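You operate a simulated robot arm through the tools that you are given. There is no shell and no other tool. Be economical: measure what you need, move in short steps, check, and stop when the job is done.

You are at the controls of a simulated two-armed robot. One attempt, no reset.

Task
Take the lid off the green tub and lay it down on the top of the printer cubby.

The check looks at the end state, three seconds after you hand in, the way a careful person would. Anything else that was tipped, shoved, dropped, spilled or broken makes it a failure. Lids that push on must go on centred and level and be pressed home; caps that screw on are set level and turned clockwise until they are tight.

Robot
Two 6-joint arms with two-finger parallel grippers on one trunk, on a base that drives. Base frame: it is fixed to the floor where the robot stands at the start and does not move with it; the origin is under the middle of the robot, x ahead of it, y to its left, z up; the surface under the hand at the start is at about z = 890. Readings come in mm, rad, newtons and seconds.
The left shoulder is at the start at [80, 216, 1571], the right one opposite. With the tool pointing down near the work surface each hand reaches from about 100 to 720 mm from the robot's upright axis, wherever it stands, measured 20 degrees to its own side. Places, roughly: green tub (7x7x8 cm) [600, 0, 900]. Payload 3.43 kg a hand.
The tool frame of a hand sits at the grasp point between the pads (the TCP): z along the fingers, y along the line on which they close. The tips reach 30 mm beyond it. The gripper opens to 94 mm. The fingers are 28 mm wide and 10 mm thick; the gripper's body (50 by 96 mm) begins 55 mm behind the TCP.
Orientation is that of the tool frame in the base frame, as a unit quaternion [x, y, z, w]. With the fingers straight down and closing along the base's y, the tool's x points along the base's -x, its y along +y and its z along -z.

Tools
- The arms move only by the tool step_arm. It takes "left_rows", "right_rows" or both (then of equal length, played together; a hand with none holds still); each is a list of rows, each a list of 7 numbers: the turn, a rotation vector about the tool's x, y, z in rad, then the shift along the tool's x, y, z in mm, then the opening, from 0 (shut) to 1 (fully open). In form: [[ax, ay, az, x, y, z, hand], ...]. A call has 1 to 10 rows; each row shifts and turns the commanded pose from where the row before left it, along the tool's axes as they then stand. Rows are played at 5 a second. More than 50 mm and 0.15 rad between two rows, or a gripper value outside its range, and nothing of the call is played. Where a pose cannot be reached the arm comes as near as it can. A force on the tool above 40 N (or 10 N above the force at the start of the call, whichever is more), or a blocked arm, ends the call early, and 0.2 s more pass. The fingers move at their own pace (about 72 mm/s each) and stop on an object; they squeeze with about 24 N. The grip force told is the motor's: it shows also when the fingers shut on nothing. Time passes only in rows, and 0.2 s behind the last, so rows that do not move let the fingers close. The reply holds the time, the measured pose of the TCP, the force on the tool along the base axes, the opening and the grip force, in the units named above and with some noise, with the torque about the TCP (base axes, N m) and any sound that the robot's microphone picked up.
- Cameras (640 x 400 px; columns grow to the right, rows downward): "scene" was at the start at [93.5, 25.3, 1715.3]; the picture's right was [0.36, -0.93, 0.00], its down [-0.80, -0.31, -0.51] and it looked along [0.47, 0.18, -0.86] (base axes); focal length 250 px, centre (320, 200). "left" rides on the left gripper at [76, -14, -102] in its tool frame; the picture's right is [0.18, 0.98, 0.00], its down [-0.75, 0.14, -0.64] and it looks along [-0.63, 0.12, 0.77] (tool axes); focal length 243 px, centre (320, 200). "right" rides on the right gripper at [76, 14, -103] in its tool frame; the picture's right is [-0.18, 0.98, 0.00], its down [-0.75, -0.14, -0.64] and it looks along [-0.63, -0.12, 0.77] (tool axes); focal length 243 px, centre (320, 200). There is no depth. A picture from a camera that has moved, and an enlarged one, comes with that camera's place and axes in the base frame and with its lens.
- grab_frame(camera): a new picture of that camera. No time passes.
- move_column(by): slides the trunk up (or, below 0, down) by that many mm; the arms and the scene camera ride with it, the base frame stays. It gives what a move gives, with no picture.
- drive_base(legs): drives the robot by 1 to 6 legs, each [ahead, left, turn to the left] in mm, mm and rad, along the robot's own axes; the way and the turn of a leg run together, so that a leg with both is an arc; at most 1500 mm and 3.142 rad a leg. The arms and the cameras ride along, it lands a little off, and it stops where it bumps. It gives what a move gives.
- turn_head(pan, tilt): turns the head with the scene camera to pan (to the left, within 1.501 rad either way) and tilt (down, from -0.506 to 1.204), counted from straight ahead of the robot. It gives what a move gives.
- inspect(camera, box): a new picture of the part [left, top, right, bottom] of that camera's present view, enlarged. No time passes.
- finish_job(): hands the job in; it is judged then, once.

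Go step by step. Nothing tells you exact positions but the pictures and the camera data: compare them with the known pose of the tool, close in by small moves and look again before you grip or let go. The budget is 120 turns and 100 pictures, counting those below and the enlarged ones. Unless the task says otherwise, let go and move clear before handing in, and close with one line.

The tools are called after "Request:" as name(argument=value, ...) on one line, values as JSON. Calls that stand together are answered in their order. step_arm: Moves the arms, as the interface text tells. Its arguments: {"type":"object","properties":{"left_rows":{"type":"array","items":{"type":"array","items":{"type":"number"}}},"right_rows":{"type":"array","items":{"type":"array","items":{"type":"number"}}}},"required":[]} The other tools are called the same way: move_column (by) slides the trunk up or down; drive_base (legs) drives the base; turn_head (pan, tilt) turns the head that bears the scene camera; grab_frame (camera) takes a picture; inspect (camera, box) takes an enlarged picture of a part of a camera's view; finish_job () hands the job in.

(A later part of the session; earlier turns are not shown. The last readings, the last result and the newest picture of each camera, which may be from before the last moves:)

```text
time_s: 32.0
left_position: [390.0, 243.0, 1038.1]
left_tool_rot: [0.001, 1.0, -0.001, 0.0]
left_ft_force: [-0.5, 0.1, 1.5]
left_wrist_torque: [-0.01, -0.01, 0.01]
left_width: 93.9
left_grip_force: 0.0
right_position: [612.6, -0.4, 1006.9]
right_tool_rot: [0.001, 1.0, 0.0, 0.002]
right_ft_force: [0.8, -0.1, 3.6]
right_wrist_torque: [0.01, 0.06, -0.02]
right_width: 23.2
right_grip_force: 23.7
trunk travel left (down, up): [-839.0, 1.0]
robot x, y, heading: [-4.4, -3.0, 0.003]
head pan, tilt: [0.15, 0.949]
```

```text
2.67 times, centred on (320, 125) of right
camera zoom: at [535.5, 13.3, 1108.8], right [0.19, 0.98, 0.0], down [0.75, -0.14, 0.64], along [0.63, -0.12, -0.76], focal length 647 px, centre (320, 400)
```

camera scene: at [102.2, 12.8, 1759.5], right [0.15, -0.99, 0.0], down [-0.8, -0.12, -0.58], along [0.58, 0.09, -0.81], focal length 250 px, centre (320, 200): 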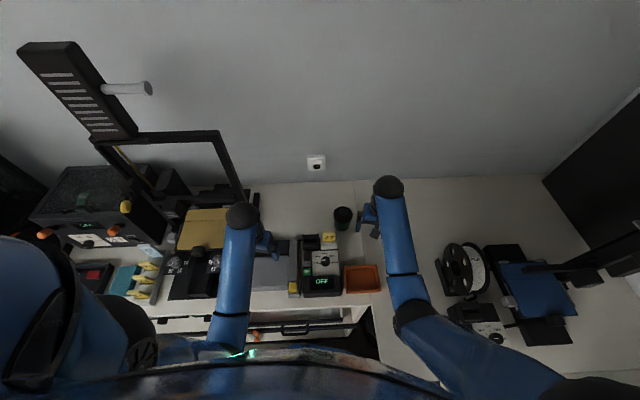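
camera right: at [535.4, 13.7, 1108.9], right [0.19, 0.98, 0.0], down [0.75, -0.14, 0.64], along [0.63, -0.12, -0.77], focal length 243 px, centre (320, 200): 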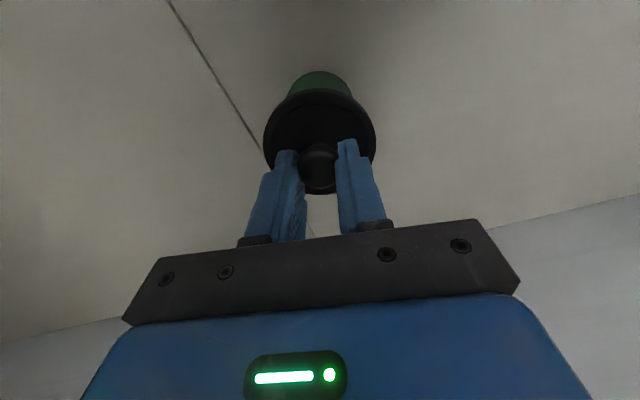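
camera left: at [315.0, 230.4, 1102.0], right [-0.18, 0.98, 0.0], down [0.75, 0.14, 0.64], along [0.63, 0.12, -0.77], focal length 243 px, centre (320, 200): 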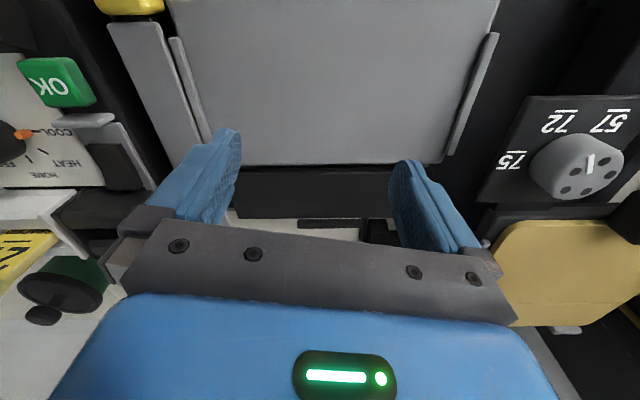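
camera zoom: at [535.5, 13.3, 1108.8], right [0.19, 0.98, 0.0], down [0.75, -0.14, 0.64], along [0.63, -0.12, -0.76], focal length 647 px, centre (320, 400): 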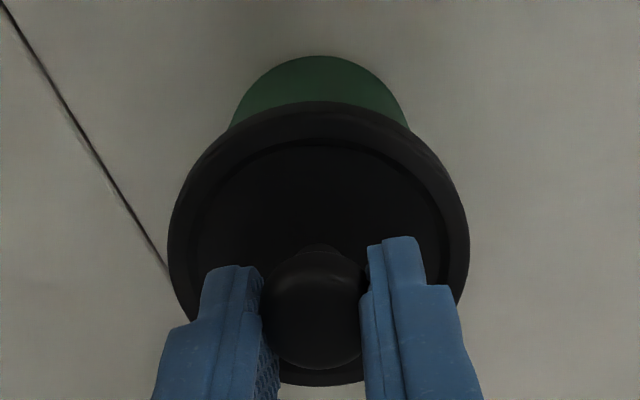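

Confirmed: the tub rises with the lid, so it needs holding. I'll release, have the right hand hold the tub body from the free right side (pointing +y, tilted down), and let the left hand pull the lid. First I'll open, lift and move right.

Request:
step_arm(right_rows=[[0, 0, 0, 0, 0, 0, 0.6], [0, 0, 0, 0, 0, 0, 1], [0, 0, 0, 0, 0, -20, 1], [0, 0, 0, 0, 0, -25, 1], [0, 0, 0, 0, -45, -5, 1], [0, 0, 0, 0, -45, 0, 1], [0, 0, 0, 0, -45, 0, 1], [0, 0, 0, 0, -45, 0, 1], [0, 0, 0, 0, -30, 0, 1]])

Request:
step_arm(right_rows=[[0, 0, 0.145, 0, 0, 0, 1], [0, 0, 0.145, 0, 0, 0, 1], [0, 0, 0.145, 0, 0, 0, 1], [0, 0, 0.145, 0, 0, 0, 1], [0, 0, 0.145, 0, 0, 0, 1], [0, 0, 0.145, 0, 0, 0, 1], [0, 0, 0.145, 0, 0, 0, 1], [0, 0, 0.145, 0, 0, 0, 1], [0, 0, 0.145, 0, 0, 0, 1], [0, 0, 0.145, 0, 0, 0, 1]])

```text
time_s: 34.0
left_position: [391.9, 242.6, 1038.1]
left_tool_rot: [0.001, 1.0, 0.001, 0.0]
left_ft_force: [0.1, -0.7, -0.1]
left_wrist_torque: [0.01, -0.03, 0.01]
left_width: 94.1
left_grip_force: 0.0
right_position: [609.7, -210.4, 1056.9]
right_tool_rot: [0.001, 1.0, 0.001, 0.0]
right_ft_force: [0.3, 0.1, -0.1]
right_wrist_torque: [0.04, 0.02, 0.01]
right_width: 93.9
right_grip_force: 0.0
trunk travel left (down, up): [-839.0, 1.0]
robot x, y, heading: [-2.1, -1.3, -0.002]
head pan, tilt: [0.15, 0.949]
```

```text
time_s: 36.2
left_position: [390.3, 243.6, 1038.1]
left_tool_rot: [0.001, 1.0, -0.001, 0.001]
left_ft_force: [-0.7, 0.0, 0.0]
left_wrist_torque: [0.05, 0.0, -0.04]
left_width: 94.0
left_grip_force: 0.1
right_position: [612.9, -211.2, 1055.8]
right_tool_rot: [0.665, 0.747, 0.001, 0.0]
right_ft_force: [0.9, 0.7, 0.7]
right_wrist_torque: [0.01, -0.01, 0.02]
right_width: 94.1
right_grip_force: 0.1
trunk travel left (down, up): [-839.0, 1.0]
robot x, y, heading: [-2.2, -2.4, 0.0]
head pan, tilt: [0.15, 0.949]
```

Yaw is going well. I'll finish it and tilt the fingers toward +y.

Request:
step_arm(right_rows=[[0, 0, 0.12, 0, 0, 0, 1], [0, 0.14, 0, 0, 0, 0, 1], [0, 0.14, 0, 0, 0, 0, 1], [0, 0.14, 0, 0, 0, 0, 1], [0, 0.14, 0, 0, 0, 0, 1], [0, 0.14, 0, 0, 0, 0, 1], [0, 0.14, 0, 0, 0, 0, 1], [0, 0.14, 0, 0, 0, 0, 1], [0, 0.14, 0, 0, 0, 0, 1]])

Request:
grab_frame(camera="right")

Request:
grab_frame(camera="scene")

```text
time_s: 38.2
left_position: [391.0, 244.0, 1038.0]
left_tool_rot: [0.001, 1.0, 0.0, -0.001]
left_ft_force: [0.2, -0.3, 0.1]
left_wrist_torque: [0.02, 0.0, -0.04]
left_width: 93.9
left_grip_force: 0.1
right_position: [612.1, -211.1, 1054.6]
right_tool_rot: [0.599, 0.598, 0.377, -0.375]
right_ft_force: [0.2, 0.6, -0.1]
right_wrist_torque: [0.0, -0.05, -0.01]
right_width: 94.0
right_grip_force: 0.0
trunk travel left (down, up): [-839.0, 1.0]
robot x, y, heading: [0.0, -2.0, -0.0]
head pan, tilt: [0.15, 0.949]
```

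```text
59 pictures are left
camera right: at [626.2, -271.1, 1168.5], right [0.98, -0.08, -0.16], down [-0.14, -0.91, -0.4], along [-0.12, 0.42, -0.9], focal length 243 px, centre (320, 200)
```

right: 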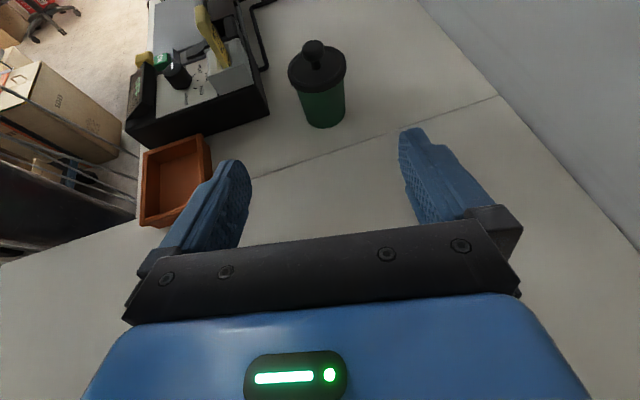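

```text
58 pictures are left
camera scene: at [103.3, 11.9, 1759.5], right [0.15, -0.99, 0.0], down [-0.8, -0.12, -0.58], along [0.58, 0.09, -0.81], focal length 250 px, centre (320, 200)
```

scene: 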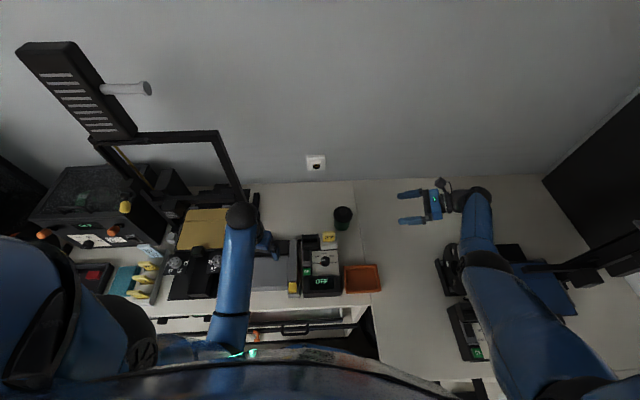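

The side view is excellent. I'll shift left and descend to a pre-grasp at (612, -130, 926).

Request:
step_arm(right_rows=[[0, 0, 0, 20, 0, 40, 1], [0, 0, 0, -20, 0, 30, 1], [0, 0, 0, -40, 0, 29, 1], [0, 0, 0, -40, 0, 29.6, 1]])

Request:
grab_frame(camera="right")

Request:
grab_frame(camera="scene")

```text
time_s: 39.2
left_position: [390.3, 244.8, 1038.7]
left_tool_rot: [0.001, 1.0, 0.0, 0.0]
left_ft_force: [0.1, -0.6, 0.8]
left_wrist_torque: [-0.01, -0.02, 0.01]
left_width: 93.8
left_grip_force: 0.0
right_position: [580.0, -127.1, 962.0]
right_tool_rot: [0.599, 0.599, 0.376, -0.374]
right_ft_force: [-0.6, -1.0, 0.2]
right_wrist_torque: [0.02, -0.01, 0.03]
right_width: 93.9
right_grip_force: 0.0
right hand out of reach, approached as far as the arm can: row 3, 4
trunk travel left (down, up): [-839.0, 1.0]
robot x, y, heading: [0.6, 3.1, -0.001]
head pan, tilt: [0.15, 0.949]
```

```text
57 pictures are left
camera right: at [593.1, -187.2, 1074.8], right [0.98, -0.08, -0.16], down [-0.14, -0.91, -0.4], along [-0.12, 0.41, -0.9], focal length 243 px, centre (320, 200)
```

right: 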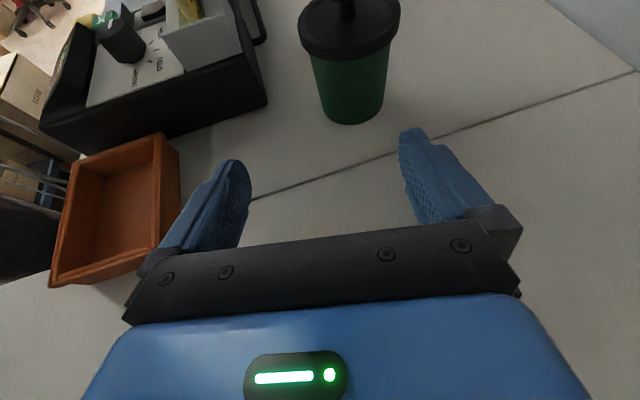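

```text
56 pictures are left
camera scene: at [101.4, 12.7, 1759.6], right [0.15, -0.99, 0.0], down [-0.8, -0.12, -0.58], along [0.58, 0.09, -0.81], focal length 250 px, centre (320, 200)
```

scene: 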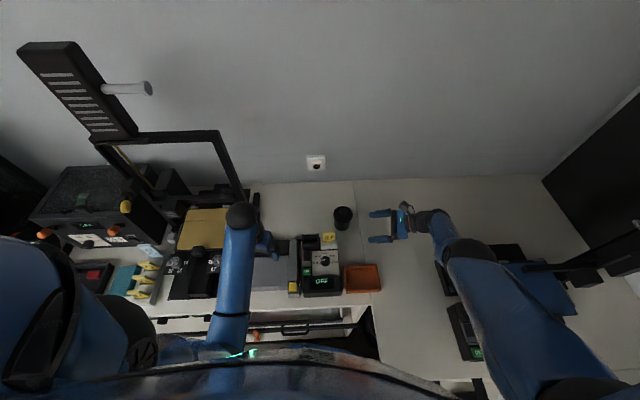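

The right hand is at its reach limit with the trunk fully up. I'll raise both hands relative to the body, then lower the trunk.

Request:
step_arm(left_rows=[[0, 0, 0, 0, 0, -30, 1], [0, 0, 0, 0, 0, -30, 1], [0, 0, 0, 0, 0, -30, 1]], right_rows=[[0, 0, 0, 27, 0, -13, 1], [0, 0, 0, 27, 0, -13, 1], [0, 0, 0, 27, 0, -13, 1]])

```text
time_s: 40.0
left_position: [392.2, 245.0, 1040.4]
left_tool_rot: [0.001, 1.0, 0.0, 0.002]
left_ft_force: [0.5, 0.4, 0.7]
left_wrist_torque: [0.04, 0.01, 0.0]
left_width: 94.1
left_grip_force: 0.1
left hand out of reach, approached as far as the arm can: row 1, 2, 3
right_position: [579.1, -127.2, 1051.6]
right_tool_rot: [0.6, 0.599, 0.375, -0.375]
right_ft_force: [-0.8, -0.3, 0.6]
right_wrist_torque: [-0.02, -0.02, 0.04]
right_width: 94.1
right_grip_force: 0.1
trunk travel left (down, up): [-839.0, 1.0]
robot x, y, heading: [-2.0, 0.8, -0.004]
head pan, tilt: [0.15, 0.949]
```

The left hand can't go higher there. Instead I'll put the trunk back at its start height and yaw the right hand so it points diagonally (+x+y), which keeps its wrist nearer.

Request:
move_column(by=-38)

Request:
step_arm(right_rows=[[-0.1175, 0, 0.0567, 0, 0, 0, 1], [-0.1175, 0, 0.0567, 0, 0, 0, 1], [-0.1175, 0, 0.0567, 0, 0, 0, 1], [-0.1175, 0, 0.0567, 0, 0, 0, 1]])

Request:
grab_frame(camera="right")

```text
time_s: 40.8
left_position: [392.3, 244.3, 1001.7]
left_tool_rot: [0.0, 1.0, 0.0, 0.003]
left_ft_force: [-0.4, 0.9, 0.4]
left_wrist_torque: [-0.01, 0.01, 0.02]
left_width: 94.0
left_grip_force: 0.1
right_position: [580.1, -127.6, 1013.7]
right_tool_rot: [0.6, 0.599, 0.375, -0.375]
right_ft_force: [-0.1, -1.1, -0.5]
right_wrist_torque: [0.01, 0.03, -0.03]
right_width: 94.1
right_grip_force: 0.0
trunk travel left (down, up): [-801.0, 39.0]
robot x, y, heading: [0.1, 1.6, -0.001]
head pan, tilt: [0.15, 0.949]
```

```text
time_s: 41.8
left_position: [391.8, 245.0, 1002.3]
left_tool_rot: [0.001, 1.0, 0.0, 0.002]
left_ft_force: [0.3, 0.8, 0.5]
left_wrist_torque: [0.0, 0.0, -0.02]
left_width: 94.0
left_grip_force: 0.1
right_position: [579.7, -127.5, 1013.6]
right_tool_rot: [0.733, 0.423, 0.46, -0.266]
right_ft_force: [-0.5, 0.2, -0.6]
right_wrist_torque: [-0.04, -0.01, -0.01]
right_width: 94.3
right_grip_force: 0.1
trunk travel left (down, up): [-801.0, 39.0]
robot x, y, heading: [5.0, 0.5, -0.002]
head pan, tilt: [0.15, 0.949]
```

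```text
55 pictures are left
camera right: at [562.4, -186.7, 1127.2], right [0.81, -0.56, -0.16], down [-0.58, -0.71, -0.4], along [0.11, 0.42, -0.9], focal length 243 px, centre (320, 200)
```

right: 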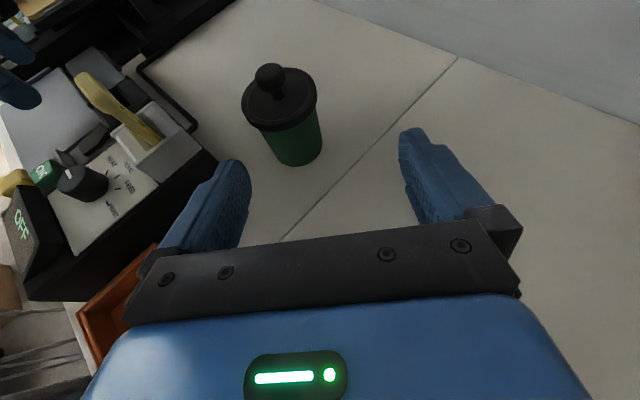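

I'll move to a diagonal pre-grasp at (552, -102, 926) with the opening slightly narrowed to clear the card holder.

Request:
step_arm(right_rows=[[0, 0, 0, -19, -9.3, 11.4, 1], [0, 0, 0, -19, -9.3, 11.4, 0.9], [0, 0, 0, -19, -9.2, 11.4, 0.85], [0, 0, 0, -18.7, -9.2, 11.4, 0.85]])

Request:
grab_frame(camera="right")

Request:
inspect(camera="scene", box=[280, 180, 440, 300])

```text
time_s: 42.8
left_position: [391.6, 244.9, 1002.9]
left_tool_rot: [0.001, 1.0, 0.0, 0.002]
left_ft_force: [0.6, 0.0, -0.5]
left_wrist_torque: [0.05, -0.01, 0.01]
left_width: 94.1
left_grip_force: 0.2
right_position: [552.6, -101.3, 925.7]
right_tool_rot: [0.733, 0.425, 0.459, -0.266]
right_ft_force: [0.4, 0.0, 0.9]
right_wrist_torque: [0.0, -0.03, 0.02]
right_width: 80.0
right_grip_force: 0.1
trunk travel left (down, up): [-801.0, 39.0]
robot x, y, heading: [-0.3, 0.9, -0.0]
head pan, tilt: [0.15, 0.949]
```

```text
54 pictures are left
camera right: at [534.3, -160.0, 1039.1], right [0.81, -0.56, -0.16], down [-0.57, -0.71, -0.4], along [0.11, 0.42, -0.9], focal length 243 px, centre (320, 200)
```

right: 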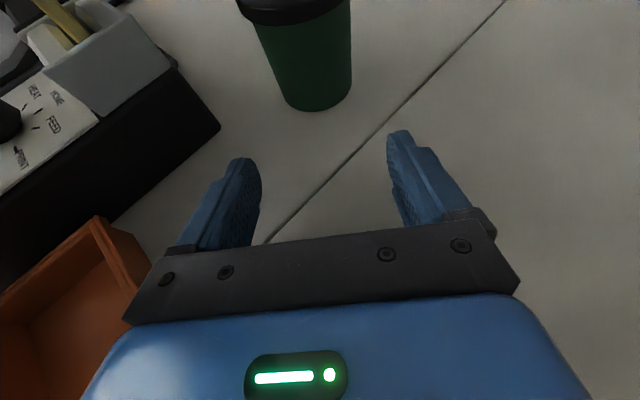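

```text
3.33 times, centred on (360, 240) of scene
camera zoom: at [102.8, 12.7, 1721.5], right [0.15, -0.99, 0.0], down [-0.8, -0.12, -0.58], along [0.58, 0.09, -0.81], focal length 832 px, centre (187, 67)
```

zoom: 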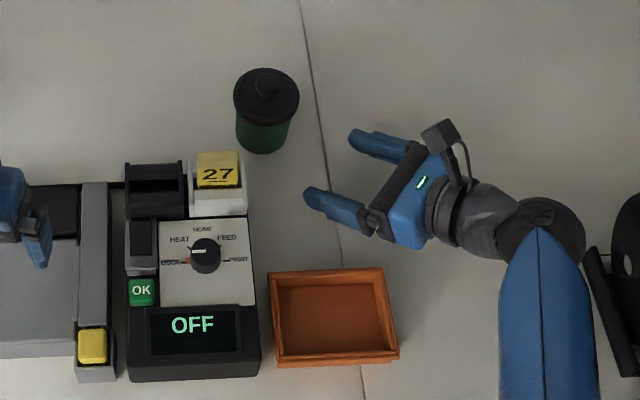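

It's aligned: the tub axis is at about (610, -3). I'll advance horizontally 80 mm along the diagonal and check.

Request:
step_arm(right_rows=[[0, 0, 0, 11.6, 0, 24, 0.85], [0, 0, 0, 11.6, 0, 24, 0.85], [0, 0, 0, 11.6, 0, 24, 0.85]])

Request:
grab_frame(camera="right")

Request:
inspect(camera="scene", box=[300, 190, 400, 265])

```text
time_s: 43.6
left_position: [392.4, 243.6, 1003.0]
left_tool_rot: [0.001, 1.0, 0.0, 0.001]
left_ft_force: [0.1, -0.1, -0.4]
left_wrist_torque: [0.02, 0.02, -0.04]
left_width: 93.8
left_grip_force: 0.0
right_position: [593.7, -30.0, 925.1]
right_tool_rot: [0.734, 0.424, 0.46, -0.266]
right_ft_force: [0.2, -0.4, -0.1]
right_wrist_torque: [0.02, 0.0, 0.03]
right_width: 79.9
right_grip_force: 0.1
trunk travel left (down, up): [-801.0, 39.0]
robot x, y, heading: [1.4, 1.5, -0.005]
head pan, tilt: [0.15, 0.949]
```

```text
52 pictures are left
camera right: at [575.7, -89.5, 1038.9], right [0.81, -0.56, -0.17], down [-0.58, -0.71, -0.4], along [0.1, 0.42, -0.9], focal length 243 px, centre (320, 200)
```

right: 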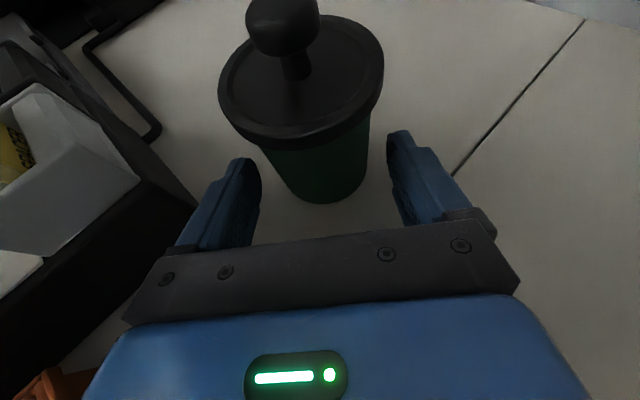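

```text
5.33 times, centred on (350, 228) of scene
camera zoom: at [103.4, 13.4, 1721.4], right [0.15, -0.99, 0.0], down [-0.8, -0.12, -0.58], along [0.58, 0.09, -0.81], focal length 1331 px, centre (160, 53)
```

zoom: 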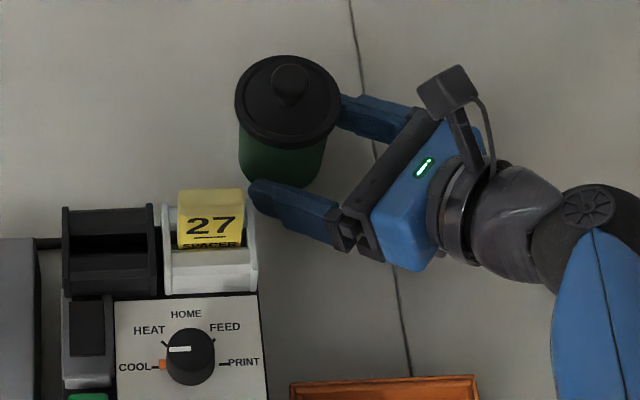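

The tub is centred between the fingers, and the card holder is close to the left finger but clear. I'll advance 20 mm more.

Request:
step_arm(right_rows=[[0, 0, 0, 4.4, 0, 9, 0.85], [0, 0, 0, 4.4, 0, 9, 0.85]])

Request:
grab_frame(camera="right")

Request:
inspect(camera="scene", box=[300, 190, 400, 265])

```text
time_s: 44.2
left_position: [391.9, 245.6, 1002.5]
left_tool_rot: [0.001, 1.0, 0.0, 0.001]
left_ft_force: [-0.6, -0.8, -1.5]
left_wrist_torque: [0.04, 0.02, -0.03]
left_width: 94.0
left_grip_force: 0.0
right_position: [602.5, -14.3, 925.2]
right_tool_rot: [0.734, 0.424, 0.459, -0.266]
right_ft_force: [0.1, -1.2, 0.9]
right_wrist_torque: [0.02, 0.01, 0.01]
right_width: 80.0
right_grip_force: 0.0
trunk travel left (down, up): [-801.0, 39.0]
robot x, y, heading: [1.1, -0.5, -0.003]
head pan, tilt: [0.15, 0.949]
```

```text
50 pictures are left
camera right: at [585.0, -72.6, 1038.5], right [0.81, -0.56, -0.17], down [-0.57, -0.72, -0.4], along [0.1, 0.42, -0.9], focal length 243 px, centre (320, 200)
```

right: 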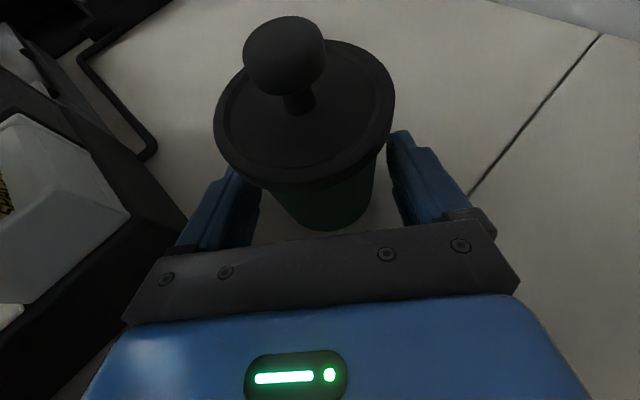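

```text
5.33 times, centred on (350, 228) of scene
camera zoom: at [103.3, 13.4, 1721.4], right [0.15, -0.99, 0.0], down [-0.8, -0.12, -0.58], along [0.58, 0.09, -0.81], focal length 1331 px, centre (160, 53)
```

zoom: 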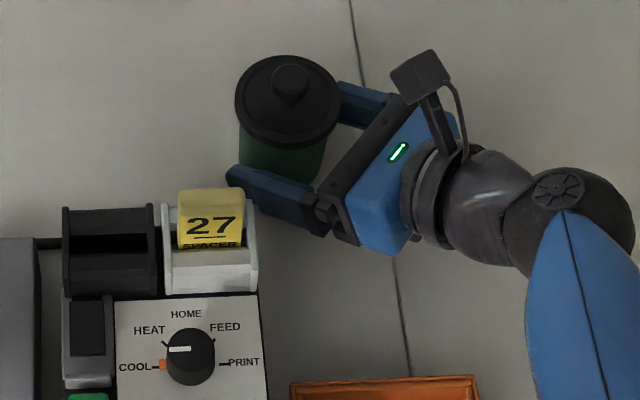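

The fingers straddle the tub body below the rim, so I'll close on it.

Request:
step_arm(right_rows=[[0, 0, 0, 0, 0, 0, 0.7], [0, 0, 0, 0, 0, 0, 0.6], [0, 0, 0, 0, 0, 0, 0.5], [0, 0, 0, 0, 0, 0, 0.5]])

Request:
grab_frame(camera="right")

```text
time_s: 45.2
left_position: [391.3, 242.4, 1002.9]
left_tool_rot: [0.001, 1.0, -0.001, 0.002]
left_ft_force: [0.2, -0.5, -0.4]
left_wrist_torque: [0.02, 0.02, -0.01]
left_width: 94.1
left_grip_force: 0.1
right_position: [602.6, -14.5, 926.2]
right_tool_rot: [0.733, 0.425, 0.46, -0.266]
right_ft_force: [0.9, -1.0, 0.4]
right_wrist_torque: [0.1, 0.01, 0.02]
right_width: 63.4
right_grip_force: 23.3
trunk travel left (down, up): [-801.0, 39.0]
robot x, y, heading: [-2.2, -1.5, -0.006]
head pan, tilt: [0.15, 0.949]
```

```text
48 pictures are left
camera right: at [584.5, -73.2, 1038.9], right [0.81, -0.56, -0.16], down [-0.57, -0.71, -0.4], along [0.11, 0.42, -0.9], focal length 243 px, centre (320, 200)
```

right: 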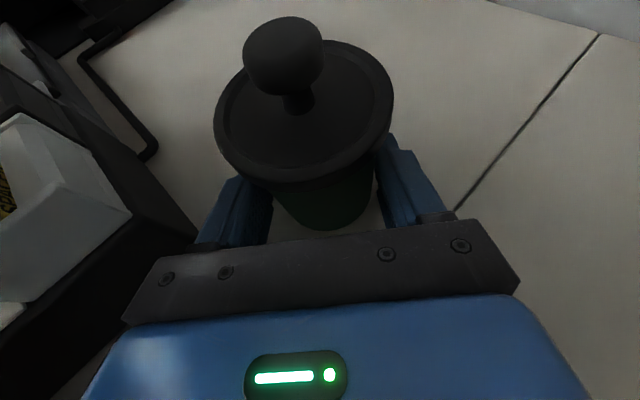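

The tub body is held at 63 mm. Now I'll bring the left hand forward and up over the free area, then yaw it so its body stays clear of the right wrist camera.

Request:
step_arm(left_rows=[[0, 0, 0, -42, 0, 0, 1], [0, 0, 0, -42, 0, -12, 1], [0, 0, 0, -42, 0, -18, 1], [0, 0, 0, -42, 0, -20, 1]])

Request:
step_arm(left_rows=[[0, 0, 0.145, 0, 0, 0, 1], [0, 0, 0.145, 0, 0, 0, 1], [0, 0, 0.145, 0, 0, 0, 1], [0, 0, 0.145, 0, 0, 0, 1], [0, 0, 0.145, 0, 0, 0, 1], [0, 0, 0.145, 0, 0, 0, 1], [0, 0, 0.145, 0, 0, 0, 1], [0, 0, 0.145, 0, 0, 0, 1], [0, 0, 0.145, 0, 0, 0, 1], [0, 0, 0.145, 0, 0, 0, 1]])

Request:
grab_frame(camera="scene")

```text
time_s: 46.2
left_position: [563.8, 241.1, 1048.6]
left_tool_rot: [0.001, 1.0, 0.001, 0.001]
left_ft_force: [0.1, 0.3, 1.3]
left_wrist_torque: [0.01, 0.04, 0.0]
left_width: 94.1
left_grip_force: 0.0
left hand out of reach, approached as far as the arm can: row 3
right_position: [601.2, -15.0, 926.3]
right_tool_rot: [0.733, 0.423, 0.462, -0.266]
right_ft_force: [0.9, 0.9, 2.4]
right_wrist_torque: [0.0, -0.04, -0.02]
right_width: 63.2
right_grip_force: 23.5
trunk travel left (down, up): [-801.0, 39.0]
robot x, y, heading: [-2.2, 4.3, -0.005]
head pan, tilt: [0.15, 0.949]
```

```text
time_s: 48.4
left_position: [559.5, 243.2, 1049.7]
left_tool_rot: [0.666, 0.746, 0.001, 0.001]
left_ft_force: [-0.9, 0.5, 0.6]
left_wrist_torque: [0.02, -0.05, -0.01]
left_width: 94.0
left_grip_force: 0.1
right_position: [600.6, -14.7, 925.2]
right_tool_rot: [0.733, 0.425, 0.46, -0.266]
right_ft_force: [0.1, -0.2, -0.2]
right_wrist_torque: [-0.05, 0.0, -0.02]
right_width: 63.1
right_grip_force: 24.5
trunk travel left (down, up): [-801.0, 39.0]
robot x, y, heading: [-0.3, -0.0, -0.001]
head pan, tilt: [0.15, 0.949]
```

```text
47 pictures are left
camera scene: at [100.4, 12.0, 1721.5], right [0.15, -0.99, 0.0], down [-0.8, -0.12, -0.58], along [0.58, 0.09, -0.81], focal length 250 px, centre (320, 200)
```

scene: 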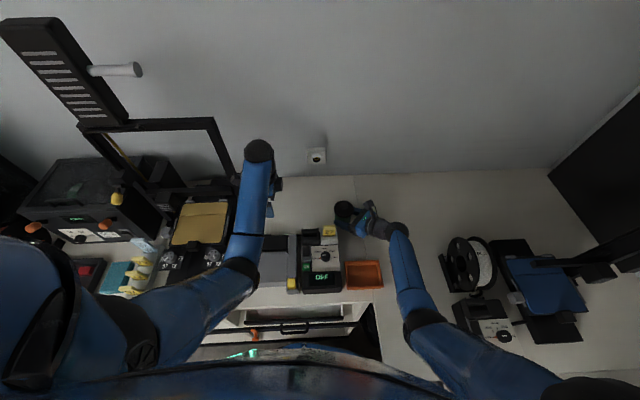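

I'll slide the left hand toward the tub at z≈1049, stopping short at y≈60 to look.

Request:
step_arm(left_rows=[[0, 0, 0, -37, 4.5, 0, 1], [0, 0, 0, -37, 4.5, 0, 0.9], [0, 0, 0, -37, 4.5, 0, 0.8], [0, 0, 0, -37, 4.5, 0, 0.75], [0, 0, 0, -37, 4.5, 0, 0.75]])

Request:
grab_frame(camera="left")

Request:
grab_frame(camera="right")

```text
time_s: 49.6
left_position: [606.1, 63.7, 1048.7]
left_tool_rot: [0.664, 0.748, 0.001, 0.0]
left_ft_force: [-0.1, 0.1, 0.1]
left_wrist_torque: [0.04, -0.01, -0.02]
left_width: 70.7
left_grip_force: 0.1
right_position: [602.0, -14.4, 925.8]
right_tool_rot: [0.733, 0.425, 0.46, -0.267]
right_ft_force: [0.9, 1.1, 1.5]
right_wrist_torque: [-0.04, -0.02, 0.01]
right_width: 63.7
right_grip_force: 23.7
trunk travel left (down, up): [-801.0, 39.0]
robot x, y, heading: [2.2, 6.0, -0.004]
head pan, tilt: [0.15, 0.949]
```

```text
46 pictures are left
camera left: at [583.3, 137.0, 1151.2], right [0.95, 0.3, 0.0], down [0.23, -0.73, 0.64], along [0.19, -0.61, -0.77], focal length 243 px, centre (320, 200)
```

left: 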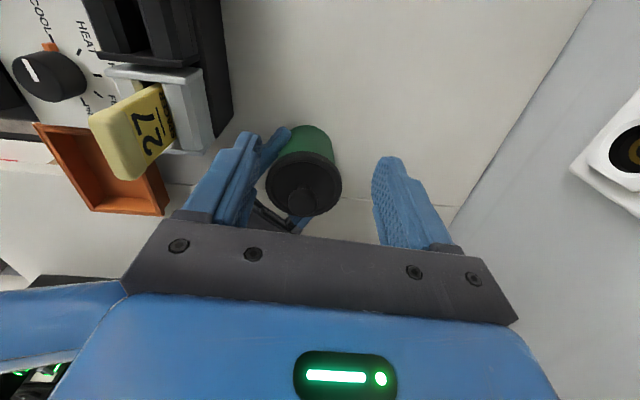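

```text
45 pictures are left
camera right: at [584.8, -73.9, 1038.8], right [0.81, -0.56, -0.17], down [-0.57, -0.71, -0.4], along [0.11, 0.42, -0.9], focal length 243 px, centre (320, 200)
```

right: 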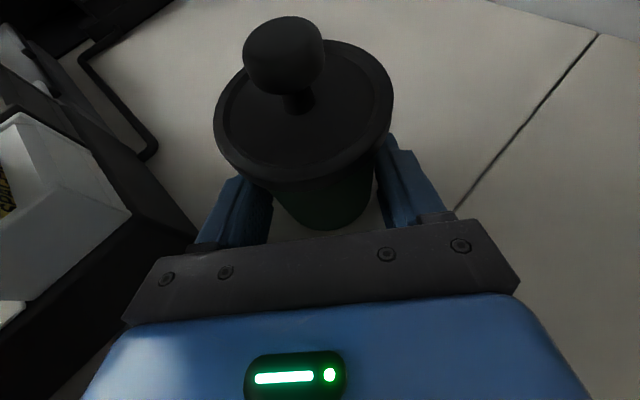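

The knob is at about (610, 1). I'll move the left hand above it.

Request:
step_arm(left_rows=[[0, 0, 0, -32, -1.7, 0, 0.75], [0, 0, 0, -30.5, -1.7, 0, 0.75], [0, 0, 0, 0, 0, 0, 0.75]])

Request:
grab_frame(camera="left")

Request:
grab_frame(camera="right")

```text
time_s: 50.4
left_position: [610.3, 0.5, 1048.9]
left_tool_rot: [0.664, 0.747, 0.002, 0.001]
left_ft_force: [0.0, -0.4, -0.1]
left_wrist_torque: [-0.01, 0.0, 0.02]
left_width: 70.6
left_grip_force: 0.0
right_position: [602.5, -14.1, 926.4]
right_tool_rot: [0.734, 0.424, 0.46, -0.265]
right_ft_force: [0.5, 0.0, -1.0]
right_wrist_torque: [-0.03, 0.03, 0.02]
right_width: 63.5
right_grip_force: 24.0
trunk travel left (down, up): [-801.0, 39.0]
robot x, y, heading: [-0.6, 0.7, -0.0]
head pan, tilt: [0.15, 0.949]
```

```text
44 pictures are left
camera left: at [586.9, 75.1, 1151.2], right [0.95, 0.3, 0.0], down [0.23, -0.73, 0.64], along [0.19, -0.61, -0.77], focal length 243 px, centre (320, 200)
```

left: 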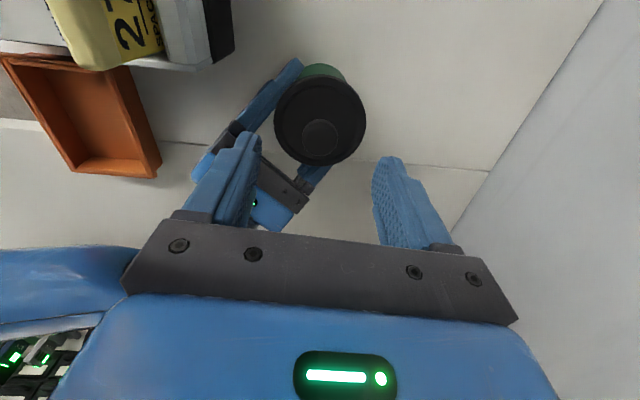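

```text
43 pictures are left
camera right: at [584.5, -73.3, 1038.9], right [0.81, -0.56, -0.16], down [-0.58, -0.71, -0.4], along [0.11, 0.42, -0.9], focal length 243 px, centre (320, 200)
```

right: 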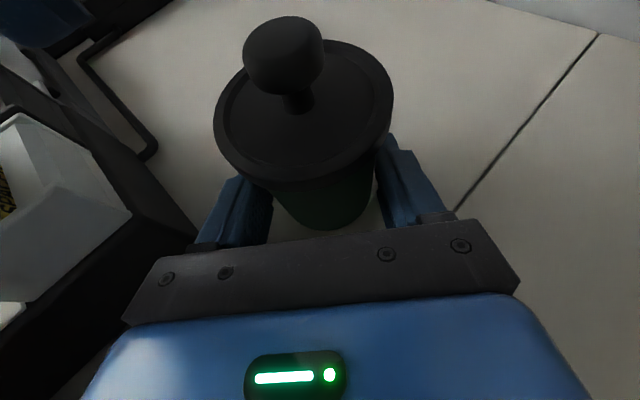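

Aligned. I'll descend to z≈1006 and close on the knob.

Request:
step_arm(left_rows=[[0, 0, 0, 0, 0, 16, 0.75], [0, 0, 0, 0, 0, 16, 0.75], [0, 0, 0, 0, 0, 10.5, 0.75], [0, 0, 0, 0, 0, 0, 0.75]])

Request:
grab_frame(camera="right")

```text
time_s: 51.4
left_position: [609.1, -0.3, 1006.0]
left_tool_rot: [0.664, 0.748, 0.002, 0.001]
left_ft_force: [0.0, 0.0, 0.1]
left_wrist_torque: [0.0, 0.02, -0.01]
left_width: 70.5
left_grip_force: 0.2
right_position: [602.0, -14.5, 924.6]
right_tool_rot: [0.733, 0.424, 0.46, -0.266]
right_ft_force: [-0.4, 0.6, 1.1]
right_wrist_torque: [-0.01, -0.05, -0.04]
right_width: 63.2
right_grip_force: 23.8
trunk travel left (down, up): [-801.0, 39.0]
robot x, y, heading: [-2.4, 2.2, -0.002]
head pan, tilt: [0.15, 0.949]
```

```text
42 pictures are left
camera right: at [584.5, -73.2, 1038.9], right [0.81, -0.56, -0.17], down [-0.57, -0.71, -0.4], along [0.11, 0.42, -0.9], focal length 243 px, centre (320, 200)
```

right: 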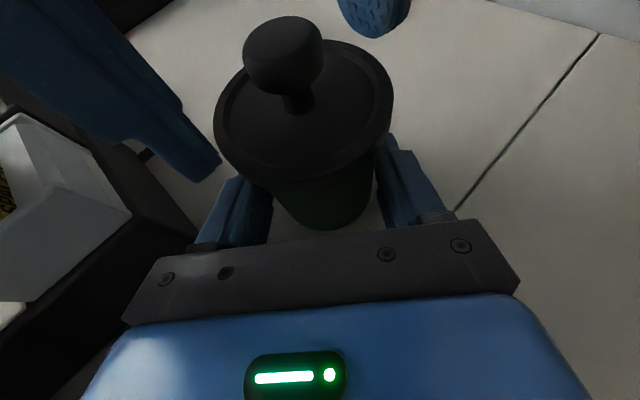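

The fingers straddle the knob. I'll close, then pull up gently.

Request:
step_arm(left_rows=[[0, 0, 0, 0, 0, 0, 0.4], [0, 0, 0, 0, 0, 0, 0.1], [0, 0, 0, 0, 0, 0, 0], [0, 0, 0, 0, 0, 0, 0]])

Request:
step_arm(left_rows=[[0, 0, 0, 0, 0, -2, 0], [0, 0, 0, 0, 0, -2, 0], [0, 0, 0, 0, 0, -2, 0]])

Request:
grab_frame(camera="right")

```text
time_s: 52.4
left_position: [609.8, -0.3, 1005.0]
left_tool_rot: [0.664, 0.748, 0.001, 0.0]
left_ft_force: [-0.3, -0.3, 0.1]
left_wrist_torque: [0.01, -0.02, 0.01]
left_width: 23.3
left_grip_force: 24.0
right_position: [602.0, -14.5, 926.8]
right_tool_rot: [0.733, 0.423, 0.461, -0.266]
right_ft_force: [0.7, 0.4, 1.5]
right_wrist_torque: [0.0, -0.02, 0.02]
right_width: 63.3
right_grip_force: 23.6
trunk travel left (down, up): [-801.0, 39.0]
robot x, y, heading: [0.9, 4.6, -0.001]
head pan, tilt: [0.15, 0.949]
heard: snap
```

```text
time_s: 53.2
left_position: [610.6, 0.5, 1012.0]
left_tool_rot: [0.664, 0.747, 0.001, 0.001]
left_ft_force: [0.6, 1.0, -0.3]
left_wrist_torque: [-0.04, -0.01, -0.02]
left_width: 23.4
left_grip_force: 23.9
right_position: [601.7, -14.8, 925.1]
right_tool_rot: [0.733, 0.424, 0.46, -0.266]
right_ft_force: [-0.1, -0.1, 0.4]
right_wrist_torque: [-0.03, 0.03, 0.0]
right_width: 62.9
right_grip_force: 24.6
trunk travel left (down, up): [-801.0, 39.0]
robot x, y, heading: [-2.5, 5.2, 0.003]
head pan, tilt: [0.15, 0.949]
```

```text
41 pictures are left
camera right: at [584.5, -73.3, 1038.8], right [0.81, -0.56, -0.17], down [-0.57, -0.71, -0.4], along [0.11, 0.42, -0.9], focal length 243 px, centre (320, 200)
```

right: 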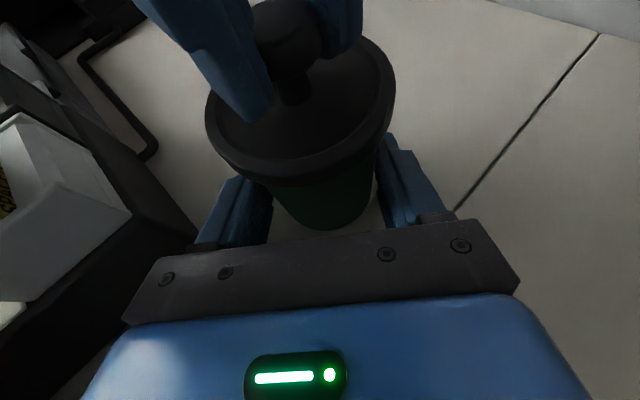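

A snap was heard and the lid is rising freely with no load. I'll keep lifting straight up.

Request:
step_arm(left_rows=[[0, 0, 0, 0, 0, -5, 0], [0, 0, 0, 0, 0, -8, 0], [0, 0, 0, 0, 0, -8, 0], [0, 0, 0, 0, 0, -8, 0]])

Request:
grab_frame(camera="right")

Request:
grab_frame(camera="left")

```text
time_s: 54.2
left_position: [609.3, 0.6, 1041.3]
left_tool_rot: [0.664, 0.748, 0.001, 0.001]
left_ft_force: [-1.1, -0.2, -0.2]
left_wrist_torque: [0.01, 0.0, -0.02]
left_width: 23.3
left_grip_force: 23.9
right_position: [601.6, -14.9, 925.1]
right_tool_rot: [0.734, 0.423, 0.461, -0.265]
right_ft_force: [-0.8, 0.3, 0.0]
right_wrist_torque: [0.02, 0.0, -0.01]
right_width: 63.2
right_grip_force: 23.7
trunk travel left (down, up): [-801.0, 39.0]
robot x, y, heading: [3.5, 2.1, -0.005]
head pan, tilt: [0.15, 0.949]
```

```text
40 pictures are left
camera right: at [584.5, -73.3, 1038.8], right [0.81, -0.56, -0.17], down [-0.57, -0.71, -0.4], along [0.11, 0.42, -0.9], focal length 243 px, centre (320, 200)
```

right: 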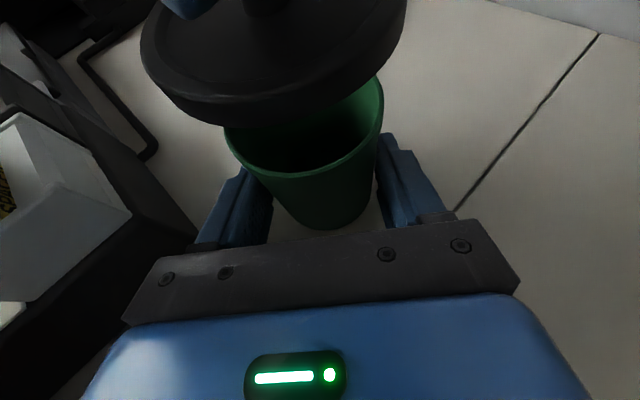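

```text
39 pictures are left
camera left: at [587.1, 74.8, 1143.4], right [0.95, 0.3, 0.0], down [0.23, -0.73, 0.64], along [0.19, -0.61, -0.77], focal length 243 px, centre (320, 200)
```

left: 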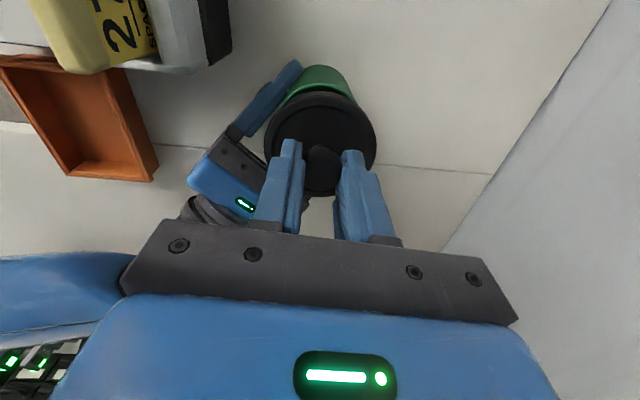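

The lid is off and the tub stays held. I'll carry the lid over to the free area around (635, 150) on the cubby top.

Request:
step_arm(left_rows=[[0, 0, 0, 0, 15, 0, 0], [0, 0, 0, 36.5, 9.5, 0, 0], [0, 0, 0, 36.5, 9.5, 0, 0], [0, 0, 0, 36.5, 9.5, 0, 0], [0, 0, 0, 36.5, 0, 0, 0], [0, 0, 0, 0, 0, 0, 0]])

Request:
grab_frame(camera="left")

Request:
grab_frame(camera="scene")

```text
time_s: 55.6
left_position: [635.2, 150.4, 1041.7]
left_tool_rot: [0.664, 0.748, 0.001, 0.001]
left_ft_force: [-0.5, 0.3, -0.1]
left_wrist_torque: [-0.01, -0.01, -0.01]
left_width: 23.7
left_grip_force: 23.7
right_position: [601.6, -15.0, 926.3]
right_tool_rot: [0.733, 0.424, 0.46, -0.266]
right_ft_force: [0.0, 1.6, 1.5]
right_wrist_torque: [0.02, -0.1, 0.02]
right_width: 63.1
right_grip_force: 23.6
trunk travel left (down, up): [-801.0, 39.0]
robot x, y, heading: [-0.1, 1.4, 0.001]
head pan, tilt: [0.15, 0.949]
```

```text
38 pictures are left
camera left: at [612.0, 225.2, 1144.3], right [0.95, 0.3, 0.0], down [0.23, -0.73, 0.64], along [0.19, -0.61, -0.77], focal length 243 px, centre (320, 200)
```

left: 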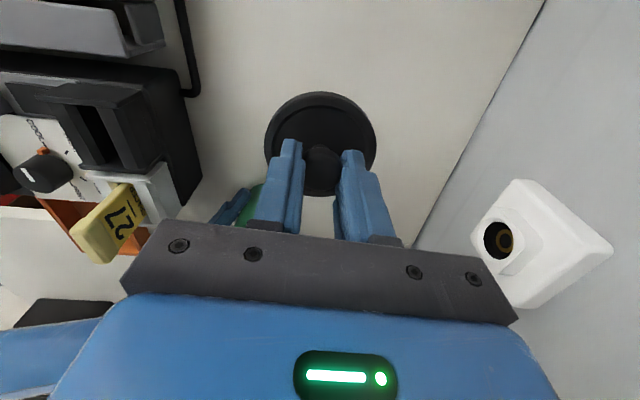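

```text
37 pictures are left
camera scene: at [102.8, 12.6, 1721.5], right [0.15, -0.99, 0.0], down [-0.8, -0.12, -0.58], along [0.58, 0.09, -0.81], focal length 250 px, centre (320, 200)
```

scene: 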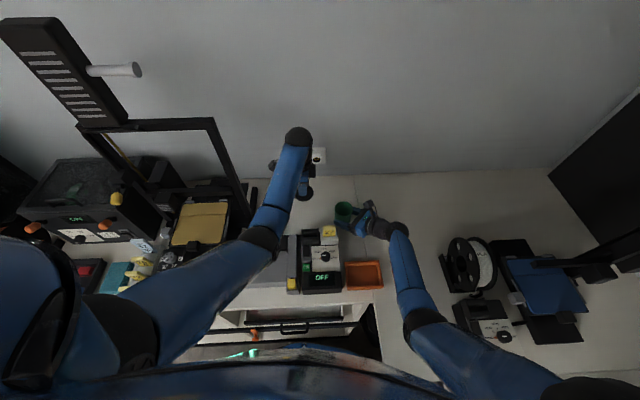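

The spot below is clear. I'll descend toward the surface, slowly at the end.

Request:
step_arm(left_rows=[[0, 0, 0, 0, 0, 25, 0], [0, 0, 0, 0, 0, 25, 0], [0, 0, 0, 0, 0, 20, 0], [0, 0, 0, 0, 0, 12, 0], [0, 0, 0, 0, 0, 8, 0], [0, 0, 0, 0, 0, 0, 0]])

Request:
grab_frame(camera="left")

```text
time_s: 57.0
left_position: [635.3, 149.4, 950.6]
left_tool_rot: [0.664, 0.748, 0.001, 0.002]
left_ft_force: [0.3, 0.6, -0.3]
left_wrist_torque: [-0.03, 0.02, -0.02]
left_width: 23.2
left_grip_force: 24.0
right_position: [602.6, -15.0, 925.4]
right_tool_rot: [0.733, 0.424, 0.46, -0.266]
right_ft_force: [0.3, -0.4, 0.5]
right_wrist_torque: [0.0, -0.01, -0.02]
right_width: 63.2
right_grip_force: 24.1
trunk travel left (down, up): [-801.0, 39.0]
robot x, y, heading: [-2.6, 0.6, 0.001]
head pan, tilt: [0.15, 0.949]
```

```text
36 pictures are left
camera left: at [612.2, 224.2, 1053.4], right [0.95, 0.3, 0.0], down [0.23, -0.73, 0.64], along [0.19, -0.61, -0.77], focal length 243 px, centre (320, 200)
```

left: 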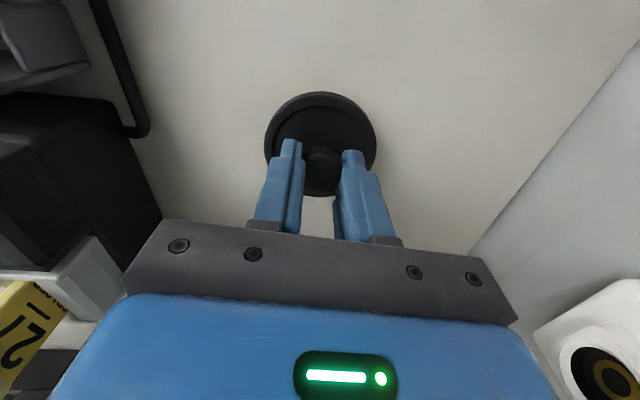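

Request:
step_arm(left_rows=[[0, 0, 0, 0, 0, 3, 0], [0, 0, 0, 0, 0, 3, 0], [0, 0, 0, 0, 0, 3, 0]])

```text
time_s: 57.8
left_position: [636.0, 150.2, 941.8]
left_tool_rot: [0.664, 0.748, 0.002, 0.002]
left_ft_force: [0.2, 0.2, -0.4]
left_wrist_torque: [0.01, 0.0, 0.01]
left_width: 23.4
left_grip_force: 23.8
right_position: [601.9, -14.4, 924.7]
right_tool_rot: [0.734, 0.423, 0.461, -0.265]
right_ft_force: [-0.1, -1.1, -0.2]
right_wrist_torque: [0.0, -0.03, -0.03]
right_width: 63.4
right_grip_force: 24.7
trunk travel left (down, up): [-801.0, 39.0]
robot x, y, heading: [0.9, -0.1, -0.003]
head pan, tilt: [0.15, 0.949]
```

There's no contact yet at z≈942, so I'll continue in 2 mm steps.

Request:
step_arm(left_rows=[[0, 0, 0, 0, 0, 2, 0], [0, 0, 0, 0, 0, 2, 0]])

Request:
step_arm(left_rows=[[0, 0, 0, 0, 0, 2, 0]])

Request:
step_arm(left_rows=[[0, 0, 0, 0, 0, 2, 0]])

```text
time_s: 58.4
left_position: [635.3, 149.5, 938.1]
left_tool_rot: [0.664, 0.748, 0.001, 0.001]
left_ft_force: [-0.4, 0.3, -0.5]
left_wrist_torque: [-0.03, 0.02, 0.0]
left_width: 23.1
left_grip_force: 24.4
right_position: [602.0, -13.6, 925.4]
right_tool_rot: [0.734, 0.424, 0.46, -0.265]
right_ft_force: [0.2, -0.8, 0.0]
right_wrist_torque: [-0.02, 0.0, -0.02]
right_width: 63.1
right_grip_force: 23.8
trunk travel left (down, up): [-801.0, 39.0]
robot x, y, heading: [-2.7, -1.2, 0.002]
head pan, tilt: [0.15, 0.949]
```

```text
time_s: 58.8
left_position: [635.2, 151.3, 935.8]
left_tool_rot: [0.664, 0.748, 0.002, 0.001]
left_ft_force: [-1.1, -0.1, 0.1]
left_wrist_torque: [0.02, 0.0, -0.01]
left_width: 23.2
left_grip_force: 24.0
right_position: [601.7, -15.6, 926.1]
right_tool_rot: [0.734, 0.424, 0.461, -0.265]
right_ft_force: [0.1, -0.6, -0.3]
right_wrist_torque: [0.0, -0.06, -0.03]
right_width: 63.4
right_grip_force: 23.6
trunk travel left (down, up): [-801.0, 39.0]
robot x, y, heading: [-2.9, -1.0, -0.002]
head pan, tilt: [0.15, 0.949]
```

```text
time_s: 59.2
left_position: [634.6, 150.5, 934.3]
left_tool_rot: [0.663, 0.748, 0.002, 0.001]
left_ft_force: [-0.7, -0.1, 3.5]
left_wrist_torque: [-0.03, 0.13, 0.0]
left_width: 23.3
left_grip_force: 23.8
right_position: [602.0, -14.3, 926.0]
right_tool_rot: [0.733, 0.425, 0.459, -0.265]
right_ft_force: [-0.3, 0.6, -0.3]
right_wrist_torque: [-0.01, 0.0, 0.0]
right_width: 63.2
right_grip_force: 24.1
trunk travel left (down, up): [-801.0, 39.0]
robot x, y, heading: [0.7, 0.3, 0.001]
head pan, tilt: [0.15, 0.949]
```

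The lid has touched down (3.5 N). I'll open the left gripper and raise it.

Request:
step_arm(left_rows=[[0, 0, 0, 0, 0, 0, 0.4], [0, 0, 0, 0, 0, 0, 0.6], [0, 0, 0, 0, 0, 0, 0.6], [0, 0, 0, 0, 0, -20, 0.6], [0, 0, 0, 0, 0, -35, 0.6], [0, 0, 0, 0, 0, -35, 0.6]])

Request:
grab_frame(camera="left")

Request:
grab_frame(camera="right")

```text
time_s: 60.6
left_position: [634.9, 151.7, 1021.8]
left_tool_rot: [0.664, 0.748, 0.0, 0.0]
left_ft_force: [-0.1, 0.1, 0.3]
left_wrist_torque: [-0.01, -0.05, 0.04]
left_width: 56.5
left_grip_force: 0.0
right_position: [601.3, -13.8, 924.8]
right_tool_rot: [0.733, 0.424, 0.461, -0.265]
right_ft_force: [-0.3, -0.9, 0.5]
right_wrist_torque: [-0.04, -0.01, -0.03]
right_width: 63.3
right_grip_force: 24.4
trunk travel left (down, up): [-801.0, 39.0]
robot x, y, heading: [2.9, 2.0, -0.002]
head pan, tilt: [0.15, 0.949]
```

```text
35 pictures are left
camera left: at [613.0, 225.6, 1124.6], right [0.95, 0.3, 0.0], down [0.23, -0.73, 0.64], along [0.19, -0.61, -0.77], focal length 243 px, centre (320, 200)
```

left: 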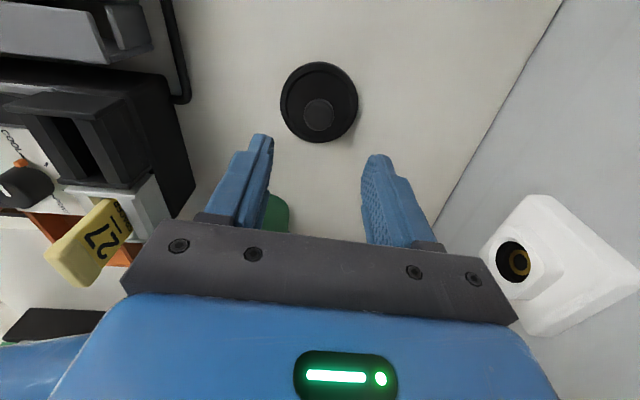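

```text
34 pictures are left
camera right: at [584.5, -73.4, 1038.8], right [0.81, -0.56, -0.17], down [-0.57, -0.71, -0.4], along [0.11, 0.42, -0.9], focal length 243 px, centre (320, 200)
```

right: 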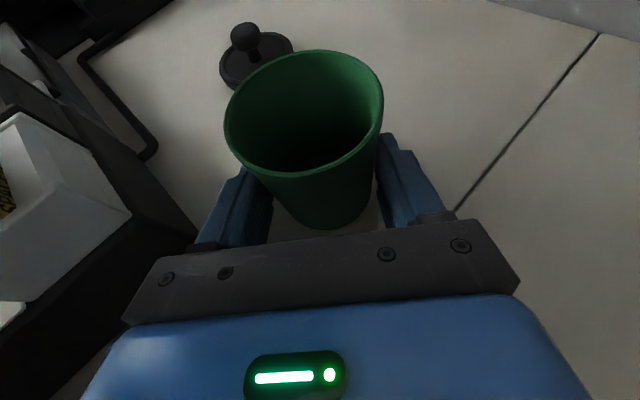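

The lid lies flat, knob up. Now I'll release the tub and back the right hand straight out along its approach line.

Request:
step_arm(right_rows=[[0, 0, 0, 0, 0, 0, 0.75], [0, 0, 0, 0, 0, 0, 0.85], [0, 0, 0, 0, 0, 0, 0.85], [0, 0, 0, -8.7, 0, -18, 0.85], [0, 0, 0, -14.5, 0, -30, 0.85], [0, 0, 0, -14.5, 0, -30, 0.85], [0, 0, 0, -14.5, 0, -30, 0.85], [0, 0, 0, 20, 0, -20, 0.85]])

Request:
grab_frame(camera="right")

Request:
grab_frame(camera="scene")

```text
time_s: 62.4
left_position: [635.6, 151.3, 1021.7]
left_tool_rot: [0.664, 0.748, 0.001, 0.001]
left_ft_force: [0.6, -0.7, -0.8]
left_wrist_torque: [-0.05, 0.02, -0.01]
left_width: 56.5
left_grip_force: 0.1
right_position: [534.9, -127.2, 953.0]
right_tool_rot: [0.733, 0.425, 0.46, -0.265]
right_ft_force: [1.2, -0.3, 0.7]
right_wrist_torque: [0.02, 0.0, 0.01]
right_width: 80.0
right_grip_force: 0.1
trunk travel left (down, up): [-801.0, 39.0]
robot x, y, heading: [-2.6, -0.4, -0.001]
head pan, tilt: [0.15, 0.949]
```

```text
33 pictures are left
camera right: at [518.4, -186.0, 1065.7], right [0.81, -0.56, -0.16], down [-0.57, -0.72, -0.4], along [0.11, 0.42, -0.9], focal length 243 px, centre (320, 200)
```

right: 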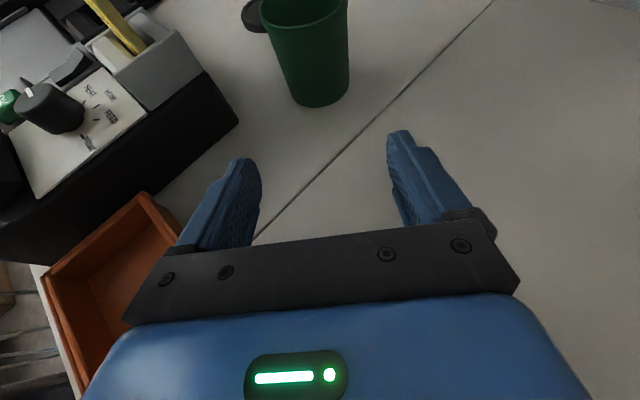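

```text
32 pictures are left
camera scene: at [102.0, 12.7, 1721.5], right [0.15, -0.99, 0.0], down [-0.8, -0.12, -0.58], along [0.58, 0.09, -0.81], focal length 250 px, centre (320, 200)
```

scene: 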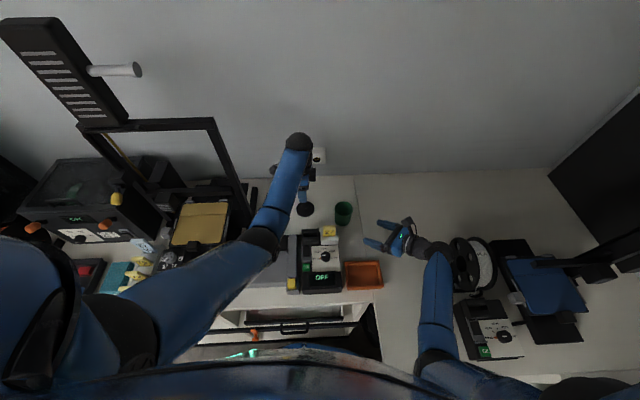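

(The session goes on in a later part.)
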